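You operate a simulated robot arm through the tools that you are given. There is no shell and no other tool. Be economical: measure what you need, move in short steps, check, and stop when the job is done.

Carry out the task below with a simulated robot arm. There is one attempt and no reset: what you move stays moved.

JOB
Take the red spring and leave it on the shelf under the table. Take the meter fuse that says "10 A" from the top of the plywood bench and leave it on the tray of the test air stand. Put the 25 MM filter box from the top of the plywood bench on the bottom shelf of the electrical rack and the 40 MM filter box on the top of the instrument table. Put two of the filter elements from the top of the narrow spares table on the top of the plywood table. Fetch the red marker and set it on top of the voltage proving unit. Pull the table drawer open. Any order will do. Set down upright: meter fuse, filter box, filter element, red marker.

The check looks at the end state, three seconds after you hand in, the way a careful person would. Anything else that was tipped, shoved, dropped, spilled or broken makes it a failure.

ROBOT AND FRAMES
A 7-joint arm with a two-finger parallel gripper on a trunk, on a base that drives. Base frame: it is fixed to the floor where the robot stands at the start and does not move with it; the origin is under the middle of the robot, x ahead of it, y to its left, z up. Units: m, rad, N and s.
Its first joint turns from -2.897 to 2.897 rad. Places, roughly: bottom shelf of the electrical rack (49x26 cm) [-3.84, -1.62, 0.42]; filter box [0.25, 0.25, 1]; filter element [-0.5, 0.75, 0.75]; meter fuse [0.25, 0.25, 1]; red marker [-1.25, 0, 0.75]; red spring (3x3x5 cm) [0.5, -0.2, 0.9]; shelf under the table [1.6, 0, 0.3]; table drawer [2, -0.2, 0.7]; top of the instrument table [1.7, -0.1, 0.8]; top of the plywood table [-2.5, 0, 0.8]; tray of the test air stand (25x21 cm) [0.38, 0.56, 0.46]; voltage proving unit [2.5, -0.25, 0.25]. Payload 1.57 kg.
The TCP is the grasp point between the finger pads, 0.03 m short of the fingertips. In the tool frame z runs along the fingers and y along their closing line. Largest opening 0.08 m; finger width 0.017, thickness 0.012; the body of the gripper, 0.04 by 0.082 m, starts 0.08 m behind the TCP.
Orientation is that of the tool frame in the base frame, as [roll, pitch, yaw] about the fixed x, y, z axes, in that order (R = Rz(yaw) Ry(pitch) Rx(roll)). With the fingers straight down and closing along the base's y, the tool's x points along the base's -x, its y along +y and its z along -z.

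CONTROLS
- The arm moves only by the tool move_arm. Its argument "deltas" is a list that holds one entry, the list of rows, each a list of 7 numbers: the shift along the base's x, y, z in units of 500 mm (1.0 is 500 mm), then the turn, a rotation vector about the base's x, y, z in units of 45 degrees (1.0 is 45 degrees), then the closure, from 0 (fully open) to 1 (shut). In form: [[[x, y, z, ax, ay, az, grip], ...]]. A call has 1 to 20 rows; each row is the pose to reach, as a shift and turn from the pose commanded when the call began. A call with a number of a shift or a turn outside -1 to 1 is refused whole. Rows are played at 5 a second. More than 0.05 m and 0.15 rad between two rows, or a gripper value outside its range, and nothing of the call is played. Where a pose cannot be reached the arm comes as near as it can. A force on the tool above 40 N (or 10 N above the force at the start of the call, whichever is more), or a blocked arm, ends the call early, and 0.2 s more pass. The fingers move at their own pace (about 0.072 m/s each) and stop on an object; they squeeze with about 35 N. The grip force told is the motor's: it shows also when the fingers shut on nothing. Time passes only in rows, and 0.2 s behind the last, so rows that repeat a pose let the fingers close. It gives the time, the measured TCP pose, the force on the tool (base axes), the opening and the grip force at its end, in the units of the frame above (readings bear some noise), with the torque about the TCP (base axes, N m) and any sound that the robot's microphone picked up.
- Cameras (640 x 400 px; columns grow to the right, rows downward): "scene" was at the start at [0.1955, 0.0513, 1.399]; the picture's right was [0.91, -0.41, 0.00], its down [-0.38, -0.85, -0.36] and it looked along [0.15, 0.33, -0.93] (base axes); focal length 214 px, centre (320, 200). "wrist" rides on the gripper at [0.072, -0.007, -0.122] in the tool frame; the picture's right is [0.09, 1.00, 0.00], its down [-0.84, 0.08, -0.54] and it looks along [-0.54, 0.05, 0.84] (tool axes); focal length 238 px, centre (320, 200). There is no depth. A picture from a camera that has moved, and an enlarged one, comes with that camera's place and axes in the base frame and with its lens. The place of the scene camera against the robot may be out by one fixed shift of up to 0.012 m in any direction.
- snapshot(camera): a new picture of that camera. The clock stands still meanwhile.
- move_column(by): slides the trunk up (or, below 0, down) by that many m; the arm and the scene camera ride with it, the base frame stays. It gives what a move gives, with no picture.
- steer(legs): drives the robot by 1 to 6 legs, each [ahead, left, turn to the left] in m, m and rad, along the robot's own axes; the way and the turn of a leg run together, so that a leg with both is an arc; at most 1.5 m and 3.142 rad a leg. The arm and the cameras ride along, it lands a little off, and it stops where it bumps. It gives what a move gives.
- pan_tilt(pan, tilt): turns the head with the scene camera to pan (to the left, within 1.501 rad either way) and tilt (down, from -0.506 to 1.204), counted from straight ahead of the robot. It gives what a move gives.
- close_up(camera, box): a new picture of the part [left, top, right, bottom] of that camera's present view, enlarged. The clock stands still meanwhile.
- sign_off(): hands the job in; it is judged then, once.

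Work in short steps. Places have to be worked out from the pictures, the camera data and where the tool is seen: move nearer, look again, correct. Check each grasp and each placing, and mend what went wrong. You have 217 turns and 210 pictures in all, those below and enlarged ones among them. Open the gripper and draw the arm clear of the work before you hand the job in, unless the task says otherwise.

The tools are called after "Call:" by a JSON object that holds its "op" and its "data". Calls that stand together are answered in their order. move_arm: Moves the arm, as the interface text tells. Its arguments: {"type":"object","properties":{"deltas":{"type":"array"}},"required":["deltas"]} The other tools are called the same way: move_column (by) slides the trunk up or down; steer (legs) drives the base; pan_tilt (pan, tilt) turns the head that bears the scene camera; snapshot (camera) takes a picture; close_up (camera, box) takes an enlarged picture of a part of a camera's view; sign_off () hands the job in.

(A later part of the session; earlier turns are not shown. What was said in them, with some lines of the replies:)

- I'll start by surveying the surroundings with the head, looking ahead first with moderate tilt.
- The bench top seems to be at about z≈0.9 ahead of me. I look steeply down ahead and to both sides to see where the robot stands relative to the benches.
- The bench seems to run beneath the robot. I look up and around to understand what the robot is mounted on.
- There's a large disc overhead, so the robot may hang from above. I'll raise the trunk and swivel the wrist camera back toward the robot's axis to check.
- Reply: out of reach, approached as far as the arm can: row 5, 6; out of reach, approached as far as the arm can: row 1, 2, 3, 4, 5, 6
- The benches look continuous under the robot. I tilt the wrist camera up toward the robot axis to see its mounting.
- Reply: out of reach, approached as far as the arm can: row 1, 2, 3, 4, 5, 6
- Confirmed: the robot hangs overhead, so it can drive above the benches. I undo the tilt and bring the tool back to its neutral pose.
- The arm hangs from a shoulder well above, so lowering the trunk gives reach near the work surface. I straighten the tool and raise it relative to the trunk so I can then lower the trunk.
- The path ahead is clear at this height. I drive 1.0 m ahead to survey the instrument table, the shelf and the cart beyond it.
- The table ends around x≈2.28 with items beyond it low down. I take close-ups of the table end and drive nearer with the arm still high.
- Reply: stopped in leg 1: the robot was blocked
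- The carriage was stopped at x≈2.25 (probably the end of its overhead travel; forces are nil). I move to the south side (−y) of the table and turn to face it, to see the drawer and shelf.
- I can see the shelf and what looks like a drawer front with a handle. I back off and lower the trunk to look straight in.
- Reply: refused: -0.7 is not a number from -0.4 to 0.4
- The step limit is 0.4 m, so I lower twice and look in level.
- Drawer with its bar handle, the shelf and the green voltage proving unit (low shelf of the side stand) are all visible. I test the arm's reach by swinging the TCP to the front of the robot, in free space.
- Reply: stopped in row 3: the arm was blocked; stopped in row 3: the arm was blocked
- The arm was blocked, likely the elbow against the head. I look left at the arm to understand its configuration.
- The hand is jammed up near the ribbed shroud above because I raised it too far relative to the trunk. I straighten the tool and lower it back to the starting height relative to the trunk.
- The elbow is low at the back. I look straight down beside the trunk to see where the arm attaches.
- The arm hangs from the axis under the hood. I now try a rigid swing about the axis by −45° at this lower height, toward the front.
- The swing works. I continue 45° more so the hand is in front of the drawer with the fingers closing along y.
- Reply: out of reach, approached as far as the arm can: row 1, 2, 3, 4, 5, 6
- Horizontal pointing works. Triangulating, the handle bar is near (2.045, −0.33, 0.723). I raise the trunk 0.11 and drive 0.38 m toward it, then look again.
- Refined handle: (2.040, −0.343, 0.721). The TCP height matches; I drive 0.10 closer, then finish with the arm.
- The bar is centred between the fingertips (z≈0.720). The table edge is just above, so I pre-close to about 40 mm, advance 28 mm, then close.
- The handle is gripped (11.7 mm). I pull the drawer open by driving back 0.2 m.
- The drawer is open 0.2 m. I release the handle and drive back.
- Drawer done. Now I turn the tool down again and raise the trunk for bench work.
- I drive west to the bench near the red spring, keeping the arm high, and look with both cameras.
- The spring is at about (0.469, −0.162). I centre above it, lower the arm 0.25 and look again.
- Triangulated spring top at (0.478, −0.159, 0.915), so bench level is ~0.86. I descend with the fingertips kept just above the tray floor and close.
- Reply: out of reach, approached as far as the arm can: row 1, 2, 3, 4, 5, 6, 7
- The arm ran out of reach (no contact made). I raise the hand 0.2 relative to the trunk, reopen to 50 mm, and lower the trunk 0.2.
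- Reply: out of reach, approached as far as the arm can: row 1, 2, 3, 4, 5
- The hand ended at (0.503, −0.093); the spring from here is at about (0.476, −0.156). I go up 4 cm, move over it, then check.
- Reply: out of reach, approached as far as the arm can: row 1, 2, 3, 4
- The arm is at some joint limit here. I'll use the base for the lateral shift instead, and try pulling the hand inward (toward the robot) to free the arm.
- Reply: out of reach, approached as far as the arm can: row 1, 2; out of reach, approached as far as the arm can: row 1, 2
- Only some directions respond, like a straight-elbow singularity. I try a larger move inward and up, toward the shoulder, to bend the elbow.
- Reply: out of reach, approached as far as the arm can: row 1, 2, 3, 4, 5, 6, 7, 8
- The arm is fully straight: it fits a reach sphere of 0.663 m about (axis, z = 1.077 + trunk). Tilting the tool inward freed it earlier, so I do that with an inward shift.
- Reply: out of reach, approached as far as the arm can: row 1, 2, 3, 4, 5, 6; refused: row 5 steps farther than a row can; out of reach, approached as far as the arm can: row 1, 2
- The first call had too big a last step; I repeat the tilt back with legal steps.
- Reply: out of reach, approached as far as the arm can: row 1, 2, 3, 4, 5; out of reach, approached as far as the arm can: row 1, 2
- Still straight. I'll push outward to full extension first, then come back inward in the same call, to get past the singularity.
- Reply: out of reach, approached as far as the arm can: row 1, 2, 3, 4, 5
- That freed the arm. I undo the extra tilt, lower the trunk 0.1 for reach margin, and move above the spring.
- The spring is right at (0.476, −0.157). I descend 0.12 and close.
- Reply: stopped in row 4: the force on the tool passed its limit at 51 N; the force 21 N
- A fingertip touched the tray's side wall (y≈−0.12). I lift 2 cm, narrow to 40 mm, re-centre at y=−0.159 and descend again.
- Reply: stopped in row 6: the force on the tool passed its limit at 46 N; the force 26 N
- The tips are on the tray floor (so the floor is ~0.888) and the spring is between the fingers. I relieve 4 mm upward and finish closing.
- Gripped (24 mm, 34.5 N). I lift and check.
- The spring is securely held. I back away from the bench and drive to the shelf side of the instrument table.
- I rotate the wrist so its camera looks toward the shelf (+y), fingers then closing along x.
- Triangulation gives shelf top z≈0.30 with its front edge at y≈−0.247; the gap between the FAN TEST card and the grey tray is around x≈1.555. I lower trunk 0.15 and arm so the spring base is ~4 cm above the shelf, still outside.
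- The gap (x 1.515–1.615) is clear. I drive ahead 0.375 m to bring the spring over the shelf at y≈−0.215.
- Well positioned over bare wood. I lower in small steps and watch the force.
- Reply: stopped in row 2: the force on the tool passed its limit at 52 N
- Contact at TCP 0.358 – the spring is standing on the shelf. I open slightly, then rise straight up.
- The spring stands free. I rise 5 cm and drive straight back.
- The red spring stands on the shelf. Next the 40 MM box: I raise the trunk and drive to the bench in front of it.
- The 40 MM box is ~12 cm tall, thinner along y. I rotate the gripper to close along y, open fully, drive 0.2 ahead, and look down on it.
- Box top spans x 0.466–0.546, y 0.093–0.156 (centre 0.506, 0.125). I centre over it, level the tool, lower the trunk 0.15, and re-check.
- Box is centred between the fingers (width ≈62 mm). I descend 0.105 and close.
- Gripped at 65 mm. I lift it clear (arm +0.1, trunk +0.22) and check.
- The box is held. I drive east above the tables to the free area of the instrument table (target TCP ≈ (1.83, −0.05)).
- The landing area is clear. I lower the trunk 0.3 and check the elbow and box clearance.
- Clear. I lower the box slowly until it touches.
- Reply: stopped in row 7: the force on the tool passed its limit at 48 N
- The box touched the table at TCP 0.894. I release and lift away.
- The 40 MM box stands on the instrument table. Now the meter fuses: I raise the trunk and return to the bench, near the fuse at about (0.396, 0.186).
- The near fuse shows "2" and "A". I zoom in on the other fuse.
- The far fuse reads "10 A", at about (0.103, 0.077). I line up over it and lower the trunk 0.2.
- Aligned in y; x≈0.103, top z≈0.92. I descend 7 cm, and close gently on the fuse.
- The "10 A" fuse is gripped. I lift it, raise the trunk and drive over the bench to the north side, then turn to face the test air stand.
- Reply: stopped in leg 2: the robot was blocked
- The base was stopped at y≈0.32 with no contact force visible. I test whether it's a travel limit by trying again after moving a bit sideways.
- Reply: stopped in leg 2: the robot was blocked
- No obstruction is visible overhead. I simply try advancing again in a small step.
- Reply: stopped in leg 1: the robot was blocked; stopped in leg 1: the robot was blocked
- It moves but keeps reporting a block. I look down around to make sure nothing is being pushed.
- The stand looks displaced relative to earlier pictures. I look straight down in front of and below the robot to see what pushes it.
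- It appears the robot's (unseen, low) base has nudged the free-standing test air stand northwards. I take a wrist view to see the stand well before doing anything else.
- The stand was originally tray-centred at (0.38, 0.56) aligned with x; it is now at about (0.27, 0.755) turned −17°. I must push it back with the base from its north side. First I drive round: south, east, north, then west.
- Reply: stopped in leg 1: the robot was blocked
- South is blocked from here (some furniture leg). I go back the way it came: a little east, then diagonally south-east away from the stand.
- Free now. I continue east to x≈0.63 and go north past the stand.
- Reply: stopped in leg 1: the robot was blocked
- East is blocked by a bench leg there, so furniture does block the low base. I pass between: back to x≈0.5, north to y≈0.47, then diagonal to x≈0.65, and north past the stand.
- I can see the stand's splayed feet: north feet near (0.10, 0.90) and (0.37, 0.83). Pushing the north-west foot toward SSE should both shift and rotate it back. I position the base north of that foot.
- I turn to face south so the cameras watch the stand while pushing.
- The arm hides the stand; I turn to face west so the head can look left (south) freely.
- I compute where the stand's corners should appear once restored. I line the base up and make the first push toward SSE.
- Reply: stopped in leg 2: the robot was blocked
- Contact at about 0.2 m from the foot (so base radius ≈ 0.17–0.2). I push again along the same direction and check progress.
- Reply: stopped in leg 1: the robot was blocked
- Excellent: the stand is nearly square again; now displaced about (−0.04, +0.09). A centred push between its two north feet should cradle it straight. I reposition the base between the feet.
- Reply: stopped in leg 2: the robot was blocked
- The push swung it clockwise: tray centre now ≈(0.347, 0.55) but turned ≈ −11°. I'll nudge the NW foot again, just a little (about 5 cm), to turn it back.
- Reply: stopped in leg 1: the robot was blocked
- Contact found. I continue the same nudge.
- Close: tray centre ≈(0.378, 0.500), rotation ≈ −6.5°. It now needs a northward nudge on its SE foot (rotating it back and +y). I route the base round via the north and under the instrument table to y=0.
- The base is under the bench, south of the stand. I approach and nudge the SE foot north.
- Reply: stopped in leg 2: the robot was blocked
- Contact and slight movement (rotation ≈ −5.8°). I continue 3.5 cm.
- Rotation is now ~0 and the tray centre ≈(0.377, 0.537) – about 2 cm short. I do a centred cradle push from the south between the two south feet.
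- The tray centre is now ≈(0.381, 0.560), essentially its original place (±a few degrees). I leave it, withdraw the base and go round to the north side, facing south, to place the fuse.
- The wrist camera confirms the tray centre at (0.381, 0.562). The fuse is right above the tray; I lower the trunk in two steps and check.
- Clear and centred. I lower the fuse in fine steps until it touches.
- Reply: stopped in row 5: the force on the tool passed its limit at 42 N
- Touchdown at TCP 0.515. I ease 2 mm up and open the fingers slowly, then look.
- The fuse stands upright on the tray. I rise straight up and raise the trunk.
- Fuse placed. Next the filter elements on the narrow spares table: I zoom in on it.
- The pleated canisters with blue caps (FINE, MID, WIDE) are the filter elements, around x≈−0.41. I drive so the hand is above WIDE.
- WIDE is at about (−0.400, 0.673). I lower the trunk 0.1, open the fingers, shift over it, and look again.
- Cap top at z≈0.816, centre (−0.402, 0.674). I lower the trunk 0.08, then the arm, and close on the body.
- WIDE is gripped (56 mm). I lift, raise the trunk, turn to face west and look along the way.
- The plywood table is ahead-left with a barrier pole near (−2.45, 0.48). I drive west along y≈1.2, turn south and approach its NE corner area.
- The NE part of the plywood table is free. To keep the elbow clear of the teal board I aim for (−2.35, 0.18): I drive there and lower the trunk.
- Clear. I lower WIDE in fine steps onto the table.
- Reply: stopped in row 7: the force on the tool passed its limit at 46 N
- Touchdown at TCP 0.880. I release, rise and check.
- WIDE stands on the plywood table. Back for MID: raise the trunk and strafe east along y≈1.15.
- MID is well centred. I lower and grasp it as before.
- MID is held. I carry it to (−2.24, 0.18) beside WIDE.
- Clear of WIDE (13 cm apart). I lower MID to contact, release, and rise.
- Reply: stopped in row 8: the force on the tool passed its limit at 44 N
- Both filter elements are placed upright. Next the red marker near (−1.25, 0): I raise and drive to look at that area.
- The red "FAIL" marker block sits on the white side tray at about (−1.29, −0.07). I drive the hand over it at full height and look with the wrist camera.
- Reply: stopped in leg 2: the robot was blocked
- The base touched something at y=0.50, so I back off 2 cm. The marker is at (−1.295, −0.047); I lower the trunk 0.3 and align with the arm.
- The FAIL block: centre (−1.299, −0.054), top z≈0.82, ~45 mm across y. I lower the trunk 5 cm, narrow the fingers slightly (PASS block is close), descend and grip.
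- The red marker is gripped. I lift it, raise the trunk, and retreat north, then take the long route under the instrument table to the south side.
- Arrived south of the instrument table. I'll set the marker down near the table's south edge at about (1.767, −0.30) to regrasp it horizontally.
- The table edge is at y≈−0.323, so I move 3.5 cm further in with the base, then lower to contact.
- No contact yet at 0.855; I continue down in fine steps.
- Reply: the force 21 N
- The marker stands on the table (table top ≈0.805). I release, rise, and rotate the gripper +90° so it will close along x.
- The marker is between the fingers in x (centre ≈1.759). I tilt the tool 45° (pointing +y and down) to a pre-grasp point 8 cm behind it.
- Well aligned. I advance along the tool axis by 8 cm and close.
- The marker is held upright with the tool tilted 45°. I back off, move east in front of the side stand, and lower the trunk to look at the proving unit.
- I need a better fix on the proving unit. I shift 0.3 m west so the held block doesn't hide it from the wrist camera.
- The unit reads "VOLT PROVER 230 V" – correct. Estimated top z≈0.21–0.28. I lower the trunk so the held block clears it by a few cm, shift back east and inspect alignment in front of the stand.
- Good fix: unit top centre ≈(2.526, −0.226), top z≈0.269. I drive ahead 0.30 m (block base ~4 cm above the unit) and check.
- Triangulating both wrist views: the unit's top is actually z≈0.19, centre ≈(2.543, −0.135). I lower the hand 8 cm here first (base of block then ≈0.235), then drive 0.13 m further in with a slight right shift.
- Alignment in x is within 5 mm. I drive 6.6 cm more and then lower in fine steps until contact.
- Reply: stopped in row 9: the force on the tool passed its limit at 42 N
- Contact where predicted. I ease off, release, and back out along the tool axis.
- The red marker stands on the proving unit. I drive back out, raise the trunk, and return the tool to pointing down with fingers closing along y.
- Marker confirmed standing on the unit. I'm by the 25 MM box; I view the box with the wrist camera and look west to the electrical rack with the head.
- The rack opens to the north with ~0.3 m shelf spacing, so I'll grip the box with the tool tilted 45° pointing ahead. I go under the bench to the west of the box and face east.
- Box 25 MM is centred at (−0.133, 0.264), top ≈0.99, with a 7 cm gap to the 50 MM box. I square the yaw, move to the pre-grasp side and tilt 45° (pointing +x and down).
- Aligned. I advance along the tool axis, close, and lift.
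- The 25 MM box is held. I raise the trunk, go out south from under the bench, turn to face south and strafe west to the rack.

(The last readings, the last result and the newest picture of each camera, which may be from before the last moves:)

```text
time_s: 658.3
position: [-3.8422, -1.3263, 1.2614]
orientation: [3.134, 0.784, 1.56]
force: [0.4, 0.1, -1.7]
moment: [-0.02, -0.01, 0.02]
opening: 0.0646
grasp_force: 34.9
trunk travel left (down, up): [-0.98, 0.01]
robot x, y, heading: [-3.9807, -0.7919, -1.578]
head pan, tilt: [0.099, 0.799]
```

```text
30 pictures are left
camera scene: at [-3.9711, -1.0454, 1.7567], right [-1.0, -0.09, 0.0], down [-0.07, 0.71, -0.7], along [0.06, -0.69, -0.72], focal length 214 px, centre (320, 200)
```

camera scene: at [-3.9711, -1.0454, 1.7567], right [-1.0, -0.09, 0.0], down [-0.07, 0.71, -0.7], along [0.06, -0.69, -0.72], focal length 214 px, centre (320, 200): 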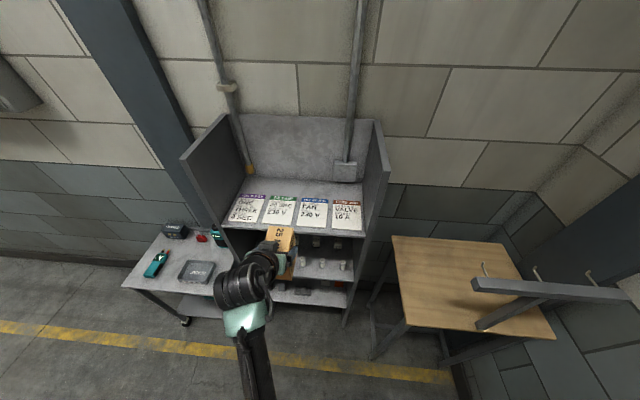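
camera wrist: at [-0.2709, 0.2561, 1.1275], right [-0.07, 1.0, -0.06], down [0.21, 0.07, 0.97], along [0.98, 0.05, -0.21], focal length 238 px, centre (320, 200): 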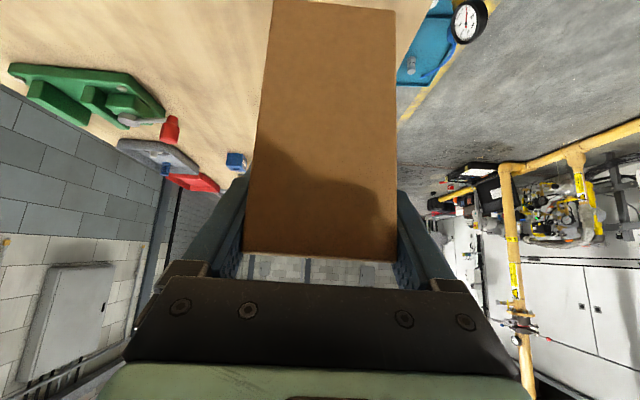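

The rack front is right ahead. I lower the trunk to bottom-shelf level (still in front of the rack) and look in.

Call:
{"op": "move_column", "data": {"by": -0.4}}

Call:
{"op": "move_column", "data": {"by": -0.32}}

Call:
{"op": "pan_tilt", "data": {"pan": 0.1, "tilt": 0.6}}

Call:
{"op": "snapshot", "data": {"camera": "scene"}}

Call:
{"op": "snapshot", "data": {"camera": "wrist"}}

```text
time_s: 662.1
position: [-3.8422, -1.3263, 0.8617]
orientation: [3.135, 0.784, 1.56]
force: [-0.2, 0.0, -2.5]
moment: [0.01, 0.0, -0.03]
opening: 0.0647
grasp_force: 35.2
trunk travel left (down, up): [-0.58, 0.41]
robot x, y, heading: [-3.983, -0.7929, -1.579]
head pan, tilt: [0.099, 0.799]
```

```text
time_s: 665.3
position: [-3.8413, -1.3269, 0.542]
orientation: [3.134, 0.783, 1.56]
force: [0.2, 0.7, -3.2]
moment: [0.01, -0.03, 0.03]
opening: 0.0647
grasp_force: 35.2
trunk travel left (down, up): [-0.26, 0.73]
robot x, y, heading: [-3.9789, -0.7959, -1.58]
head pan, tilt: [0.099, 0.799]
```

```text
time_s: 666.0
position: [-3.8415, -1.3269, 0.5423]
orientation: [3.135, 0.783, 1.559]
force: [-0.3, 0.3, -1.8]
moment: [0.05, 0.0, 0.03]
opening: 0.0649
grasp_force: 34.5
trunk travel left (down, up): [-0.26, 0.73]
robot x, y, heading: [-3.9822, -0.7976, -1.575]
head pan, tilt: [0.099, 0.6]
```

```text
29 pictures are left
camera scene: at [-3.9707, -1.0529, 1.0535], right [-1.0, -0.09, 0.0], down [-0.05, 0.56, -0.82], along [0.08, -0.82, -0.57], focal length 214 px, centre (320, 200)
```

scene: 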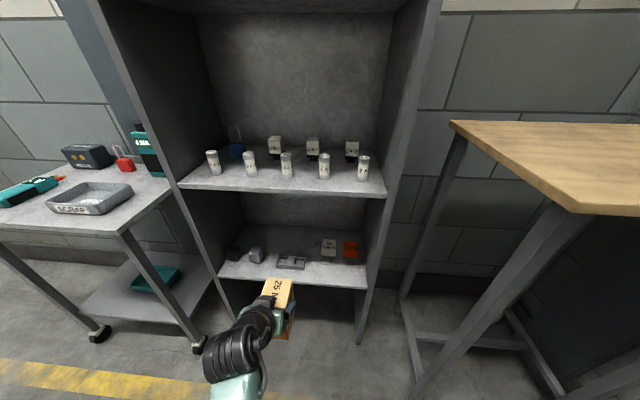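

```text
28 pictures are left
camera wrist: at [-3.8474, -1.189, 0.5772], right [1.0, 0.06, -0.06], down [0.07, -0.21, 0.98], along [0.05, -0.98, -0.21], focal length 238 px, centre (320, 200)
```

wrist: 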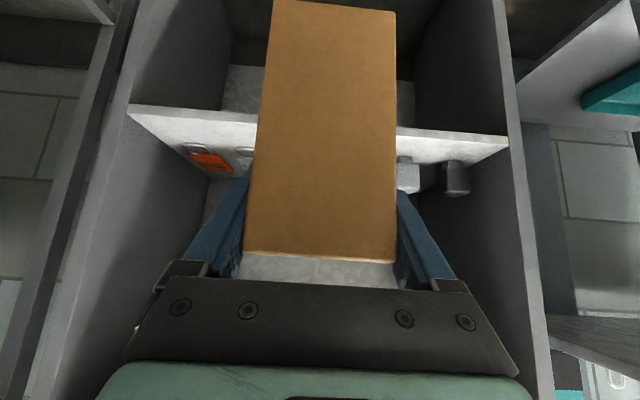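

Call:
{"op": "close_up", "data": {"camera": "scene", "box": [190, 180, 400, 310]}}

```text
3.05 times, centred on (295, 245) of scene
camera zoom: at [-3.9707, -1.0529, 1.0535], right [-1.0, -0.09, 0.0], down [-0.05, 0.56, -0.82], along [0.08, -0.82, -0.57], focal length 654 px, centre (396, 63)
```

zoom: 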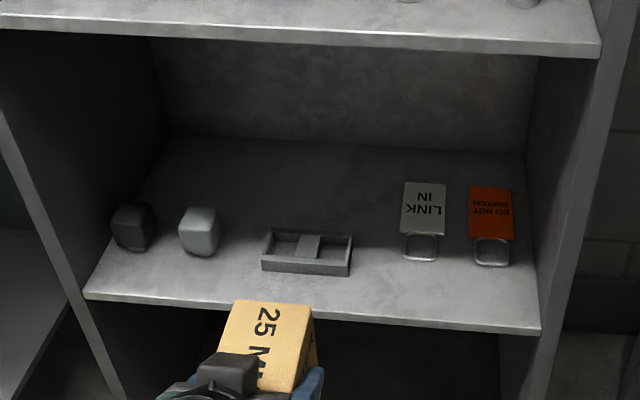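

Items occupy the middle of the shelf; the free space is behind the low grey tray, around (−3.79, −1.66). A flatter tool (30° below horizontal) is safer under the upper shelf, so I set the box briefly on the floor here to re-grip it. First I lower.

Call:
{"op": "move_column", "data": {"by": -0.25}}

Call:
{"op": "move_arm", "data": {"deltas": [[[0, 0, -0.08, 0, 0, 0, 0.5], [0, 0, -0.16, 0, 0, 0, 0.5], [0, 0, -0.24, 0, 0, 0, 0.5], [0, 0, -0.32, 0, 0, 0, 0.5], [0, 0, -0.37, 0, 0, 0, 0.5], [0, 0, -0.385, 0, 0, 0, 0.5], [0, 0, -0.395, 0, 0, 0, 0.5], [0, 0, -0.405, 0, 0, 0, 0.5], [0, 0, -0.415, 0, 0, 0, 0.5], [0, 0, -0.425, 0, 0, 0, 0.5], [0, 0, -0.435, 0, 0, 0, 0.5], [0, 0, -0.445, 0, 0, 0, 0.5]]]}}

```text
time_s: 668.6
position: [-3.8431, -1.3269, 0.2916]
orientation: [3.136, 0.783, 1.56]
force: [0.1, -0.9, -2.7]
moment: [0.01, 0.02, 0.0]
opening: 0.0648
grasp_force: 34.7
trunk travel left (down, up): [-0.01, 0.98]
robot x, y, heading: [-3.9819, -0.7943, -1.572]
head pan, tilt: [0.099, 0.6]
```

```text
time_s: 671.2
position: [-3.8406, -1.3309, 0.0753]
orientation: [3.129, 0.798, 1.556]
force: [-5.8, -1.5, 30.2]
moment: [0.34, 0.68, 0.24]
opening: 0.0649
grasp_force: 34.5
trunk travel left (down, up): [-0.01, 0.98]
robot x, y, heading: [-3.9826, -0.7975, -1.579]
head pan, tilt: [0.099, 0.6]
```

The box rests on the floor. I open slightly, raise 2 cm, flatten the tool by 15°, and re-close.

Call:
{"op": "move_arm", "data": {"deltas": [[[0, 0, 0.006, 0, 0, 0, 0.3], [0, 0, 0.008, 0, 0, 0, 0.06], [0, 0, 0.008, 0, 0, 0, 0.06], [0, 0, 0.024, -0.12, 0, 0, 0.06], [0, 0, 0.04, -0.24, 0, 0, 0.06], [0, 0, 0.044, -0.345, 0, 0, 0.06], [0, 0, 0.044, -0.345, 0, 0, 0.06], [0, 0, 0.044, -0.345, 0, 0, 0.5], [0, 0, 0.044, -0.345, 0, 0, 0.5], [0, 0, 0.044, -0.345, 0, 0, 0.5]]]}}

Call:
{"op": "snapshot", "data": {"camera": "wrist"}}

```text
time_s: 673.4
position: [-3.8416, -1.3268, 0.0917]
orientation: [3.128, 1.057, 1.557]
force: [1.4, 0.2, 0.4]
moment: [-0.08, -0.03, 0.04]
opening: 0.0646
grasp_force: 34.8
trunk travel left (down, up): [-0.01, 0.98]
robot x, y, heading: [-3.9831, -0.7922, -1.576]
head pan, tilt: [0.099, 0.6]
```

```text
26 pictures are left
camera wrist: at [-3.8472, -1.1844, 0.0893], right [1.0, 0.04, -0.07], down [0.07, 0.06, 1.0], along [0.05, -1.0, 0.06], focal length 238 px, centre (320, 200)
```

wrist: 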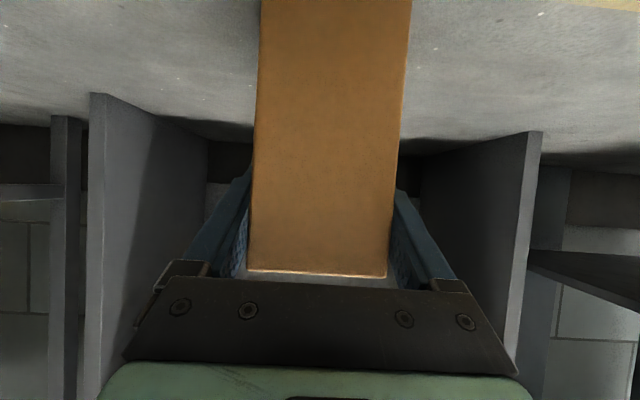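

Re-gripped with the box base 9.2 cm below the TCP. I raise to entry height, extend the arm 7 cm, shift slightly east, and check before entering.

Call:
{"op": "move_column", "data": {"by": 0.4}}

Call:
{"op": "move_arm", "data": {"deltas": [[[0.02, -0.03, 0.04, 0, 0, 0, 0.5], [0.04, -0.07, 0.08, 0, 0, 0, 0.5], [0.06, -0.11, 0.12, 0, 0, 0, 0.5], [0.06, -0.14, 0.12, 0, 0, 0, 0.5]]]}}

Call:
{"op": "snapshot", "data": {"camera": "wrist"}}

Call:
{"op": "snapshot", "data": {"camera": "scene"}}

```text
time_s: 677.3
position: [-3.8413, -1.3255, 0.4923]
orientation: [3.131, 1.054, 1.554]
force: [-0.1, -0.4, -3.2]
moment: [0.02, -0.03, -0.02]
opening: 0.0649
grasp_force: 34.7
trunk travel left (down, up): [-0.41, 0.58]
robot x, y, heading: [-3.9804, -0.7959, -1.577]
head pan, tilt: [0.099, 0.6]
```

```text
time_s: 678.3
position: [-3.8116, -1.3967, 0.5528]
orientation: [3.13, 1.055, 1.557]
force: [-0.4, -0.5, -2.3]
moment: [0.01, -0.01, 0.0]
opening: 0.0647
grasp_force: 35.4
trunk travel left (down, up): [-0.41, 0.58]
robot x, y, heading: [-3.9827, -0.7966, -1.578]
head pan, tilt: [0.099, 0.6]
```

```text
25 pictures are left
camera wrist: at [-3.8165, -1.2547, 0.5493], right [1.0, 0.04, -0.07], down [0.07, 0.06, 1.0], along [0.05, -1.0, 0.06], focal length 238 px, centre (320, 200)
```

wrist: 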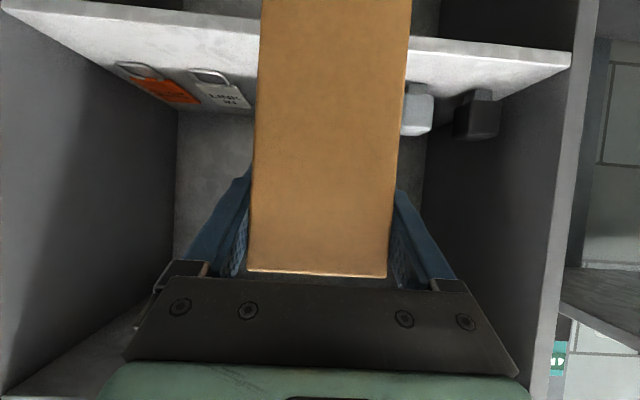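

```text
24 pictures are left
camera scene: at [-3.9706, -1.053, 1.2035], right [-1.0, -0.09, 0.0], down [-0.05, 0.56, -0.82], along [0.08, -0.82, -0.57], focal length 214 px, centre (320, 200)
```

scene: 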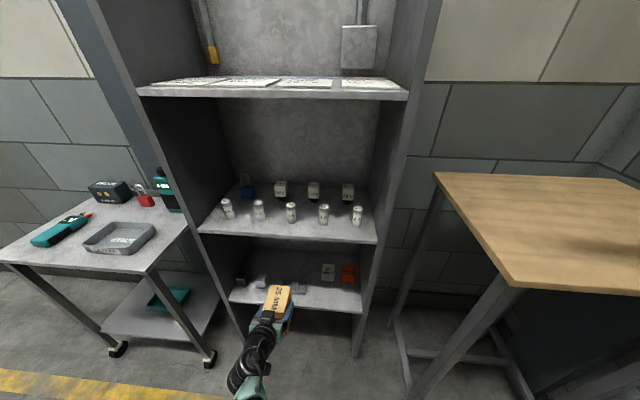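

Shelf top confirmed ≈0.42; the path over the low tray is clear. I drive ahead 0.262 m.

Call:
{"op": "steer", "data": {"legs": [[0.15, 0, 0], [0.112, 0, 0]]}}

Call:
{"op": "snapshot", "data": {"camera": "wrist"}}

Call:
{"op": "snapshot", "data": {"camera": "scene"}}

```text
time_s: 680.4
position: [-3.8115, -1.6578, 0.5503]
orientation: [3.129, 1.056, 1.557]
force: [0.2, -0.6, -2.9]
moment: [0.02, 0.01, 0.0]
opening: 0.0649
grasp_force: 35.0
trunk travel left (down, up): [-0.41, 0.58]
robot x, y, heading: [-3.9825, -1.0579, -1.576]
head pan, tilt: [0.099, 0.6]
```

```text
23 pictures are left
camera wrist: at [-3.8174, -1.5159, 0.5489], right [1.0, 0.04, -0.07], down [0.07, 0.06, 1.0], along [0.05, -1.0, 0.05], focal length 238 px, centre (320, 200)
```

wrist: 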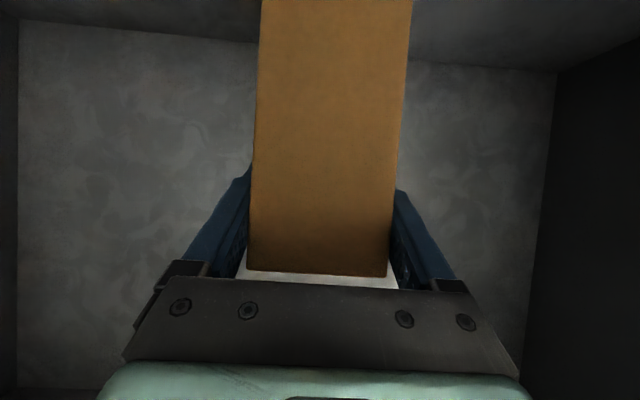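

```text
22 pictures are left
camera scene: at [-3.9719, -1.315, 1.2034], right [-1.0, -0.09, 0.0], down [-0.05, 0.56, -0.82], along [0.08, -0.82, -0.57], focal length 214 px, centre (320, 200)
```

scene: 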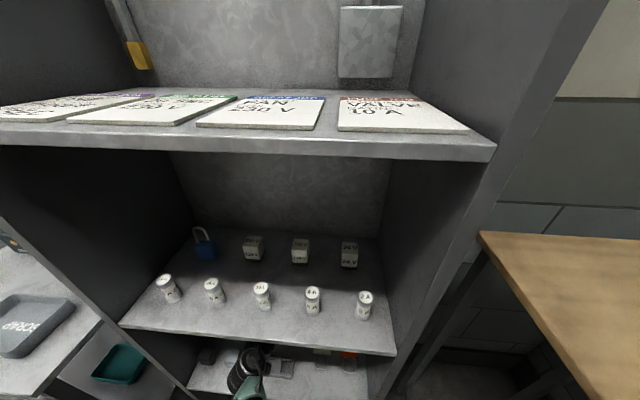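

The box is behind the tray, clear of the back wall. I lower in fine steps to contact.

Call:
{"op": "move_arm", "data": {"deltas": [[[0, 0, -0.02, 0, 0, 0, 0.5], [0, 0, -0.04, 0, 0, 0, 0.5], [0, 0, -0.05, 0, 0, 0, 0.5], [0, 0, -0.06, 0, 0, 0, 0.5], [0, 0, -0.068, 0, 0, 0, 0.5], [0, 0, -0.076, 0, 0, 0, 0.5], [0, 0, -0.084, 0, 0, 0, 0.5], [0, 0, -0.092, 0, 0, 0, 0.5], [0, 0, -0.1, 0, 0, 0, 0.5]]]}}

```text
time_s: 682.4
position: [-3.8108, -1.6617, 0.5108]
orientation: [3.124, 1.069, 1.554]
force: [-1.8, 4.7, 29.3]
moment: [0.61, 0.97, -0.34]
opening: 0.0651
grasp_force: 34.5
trunk travel left (down, up): [-0.41, 0.58]
robot x, y, heading: [-3.982, -1.0558, -1.578]
head pan, tilt: [0.099, 0.6]
```

Box is down at TCP 0.511. I ease off, open, and drive straight back.

Call:
{"op": "move_arm", "data": {"deltas": [[[0, 0, 0.006, 0, 0, 0, 0.5], [0, 0, 0.008, 0, 0, 0, 0.2], [0, 0, 0.008, 0, 0, 0, 0], [0, 0, 0.008, 0, 0, 0, 0]]]}}

Call:
{"op": "steer", "data": {"legs": [[-0.15, 0, 0], [-0.2, 0, 0]]}}

Call:
{"op": "snapshot", "data": {"camera": "wrist"}}

Call:
{"op": "close_up", "data": {"camera": "scene", "box": [190, 230, 400, 360]}}

```text
time_s: 683.4
position: [-3.8125, -1.6564, 0.5059]
orientation: [3.13, 1.055, 1.558]
force: [0.1, 0.2, 0.6]
moment: [0.0, 0.03, -0.01]
opening: 0.0801
grasp_force: 0.0
trunk travel left (down, up): [-0.41, 0.58]
robot x, y, heading: [-3.9784, -1.0579, -1.578]
head pan, tilt: [0.099, 0.6]
```

```text
time_s: 686.0
position: [-3.8112, -1.3098, 0.5066]
orientation: [3.128, 1.057, 1.556]
force: [-0.2, 0.4, 0.4]
moment: [-0.03, 0.01, -0.01]
opening: 0.08
grasp_force: 0.0
trunk travel left (down, up): [-0.41, 0.58]
robot x, y, heading: [-3.983, -0.7095, -1.577]
head pan, tilt: [0.099, 0.6]
```

```text
21 pictures are left
camera wrist: at [-3.8163, -1.1674, 0.5035], right [1.0, 0.04, -0.07], down [0.07, 0.06, 1.0], along [0.05, -1.0, 0.06], focal length 238 px, centre (320, 200)
```

wrist: 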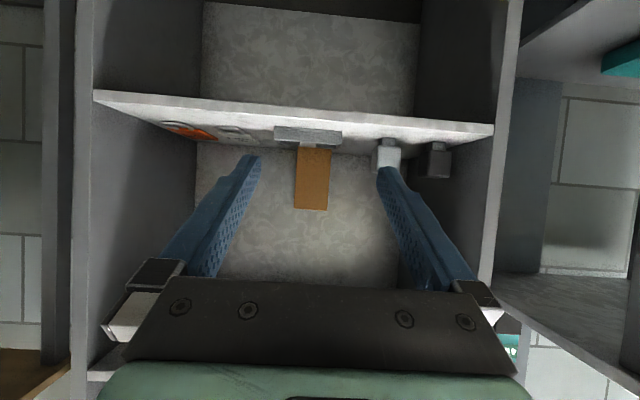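

```text
3.05 times, centred on (295, 295) of scene
camera zoom: at [-3.9705, -0.966, 1.2037], right [-1.0, -0.09, 0.0], down [-0.05, 0.56, -0.83], along [0.08, -0.82, -0.56], focal length 654 px, centre (396, -90)
```

zoom: 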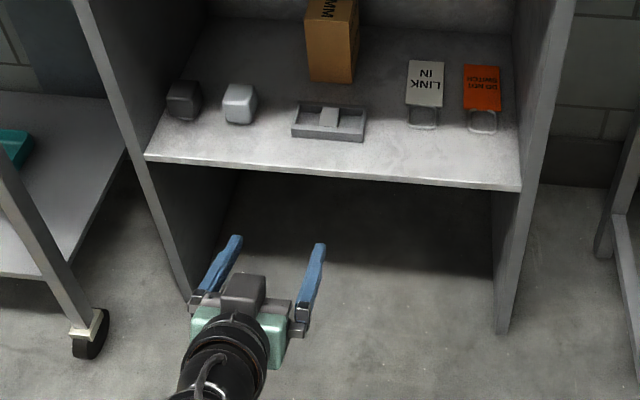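

The 25 MM box stands upright on the rack's bottom shelf and nothing else there moved. I draw back further, clear of the work, before handing in.

Call:
{"op": "steer", "data": {"legs": [[-0.15, 0, 0]]}}

Call:
{"op": "move_column", "data": {"by": 0.4}}

```text
time_s: 687.4
position: [-3.8098, -1.1583, 0.5072]
orientation: [3.129, 1.056, 1.556]
force: [0.7, 0.3, -0.4]
moment: [-0.05, -0.01, -0.01]
opening: 0.0799
grasp_force: 0.1
trunk travel left (down, up): [-0.41, 0.58]
robot x, y, heading: [-3.9789, -0.5594, -1.575]
head pan, tilt: [0.099, 0.6]
```

```text
time_s: 691.2
position: [-3.81, -1.159, 0.9055]
orientation: [3.13, 1.057, 1.557]
force: [0.7, 0.4, 0.7]
moment: [0.01, -0.01, 0.01]
opening: 0.08
grasp_force: 0.1
trunk travel left (down, up): [-0.81, 0.18]
robot x, y, heading: [-3.9793, -0.5604, -1.574]
head pan, tilt: [0.099, 0.6]
```

All placements were checked as they were made, the gripper is open and the arm is clear of the work, so I hand the job in.

Call:
{"op": "sign_off", "data": {}}

```text
The job is handed in.
```

I did every item on the list and handed the job in. However, the robot's base shoved the test air stand out of place partway through, and I could not put it back exactly.

- **Test air stand:** it moved about 20 cm and turned about 17° before I noticed. I pushed it back with the base. Its tray is now within about 1 cm of where it started but still turned about 5°. The 10 A fuse was set on the tray after that and stands upright.
- **Base contacts:** the base also bumped something once near the side stand that holds the voltage proving unit, and once near the teal cart. It stopped each time. I saw no movement in the pictures but did not measure either one.

The spring, the other placed items and the open drawer all looked right when I last saw them.
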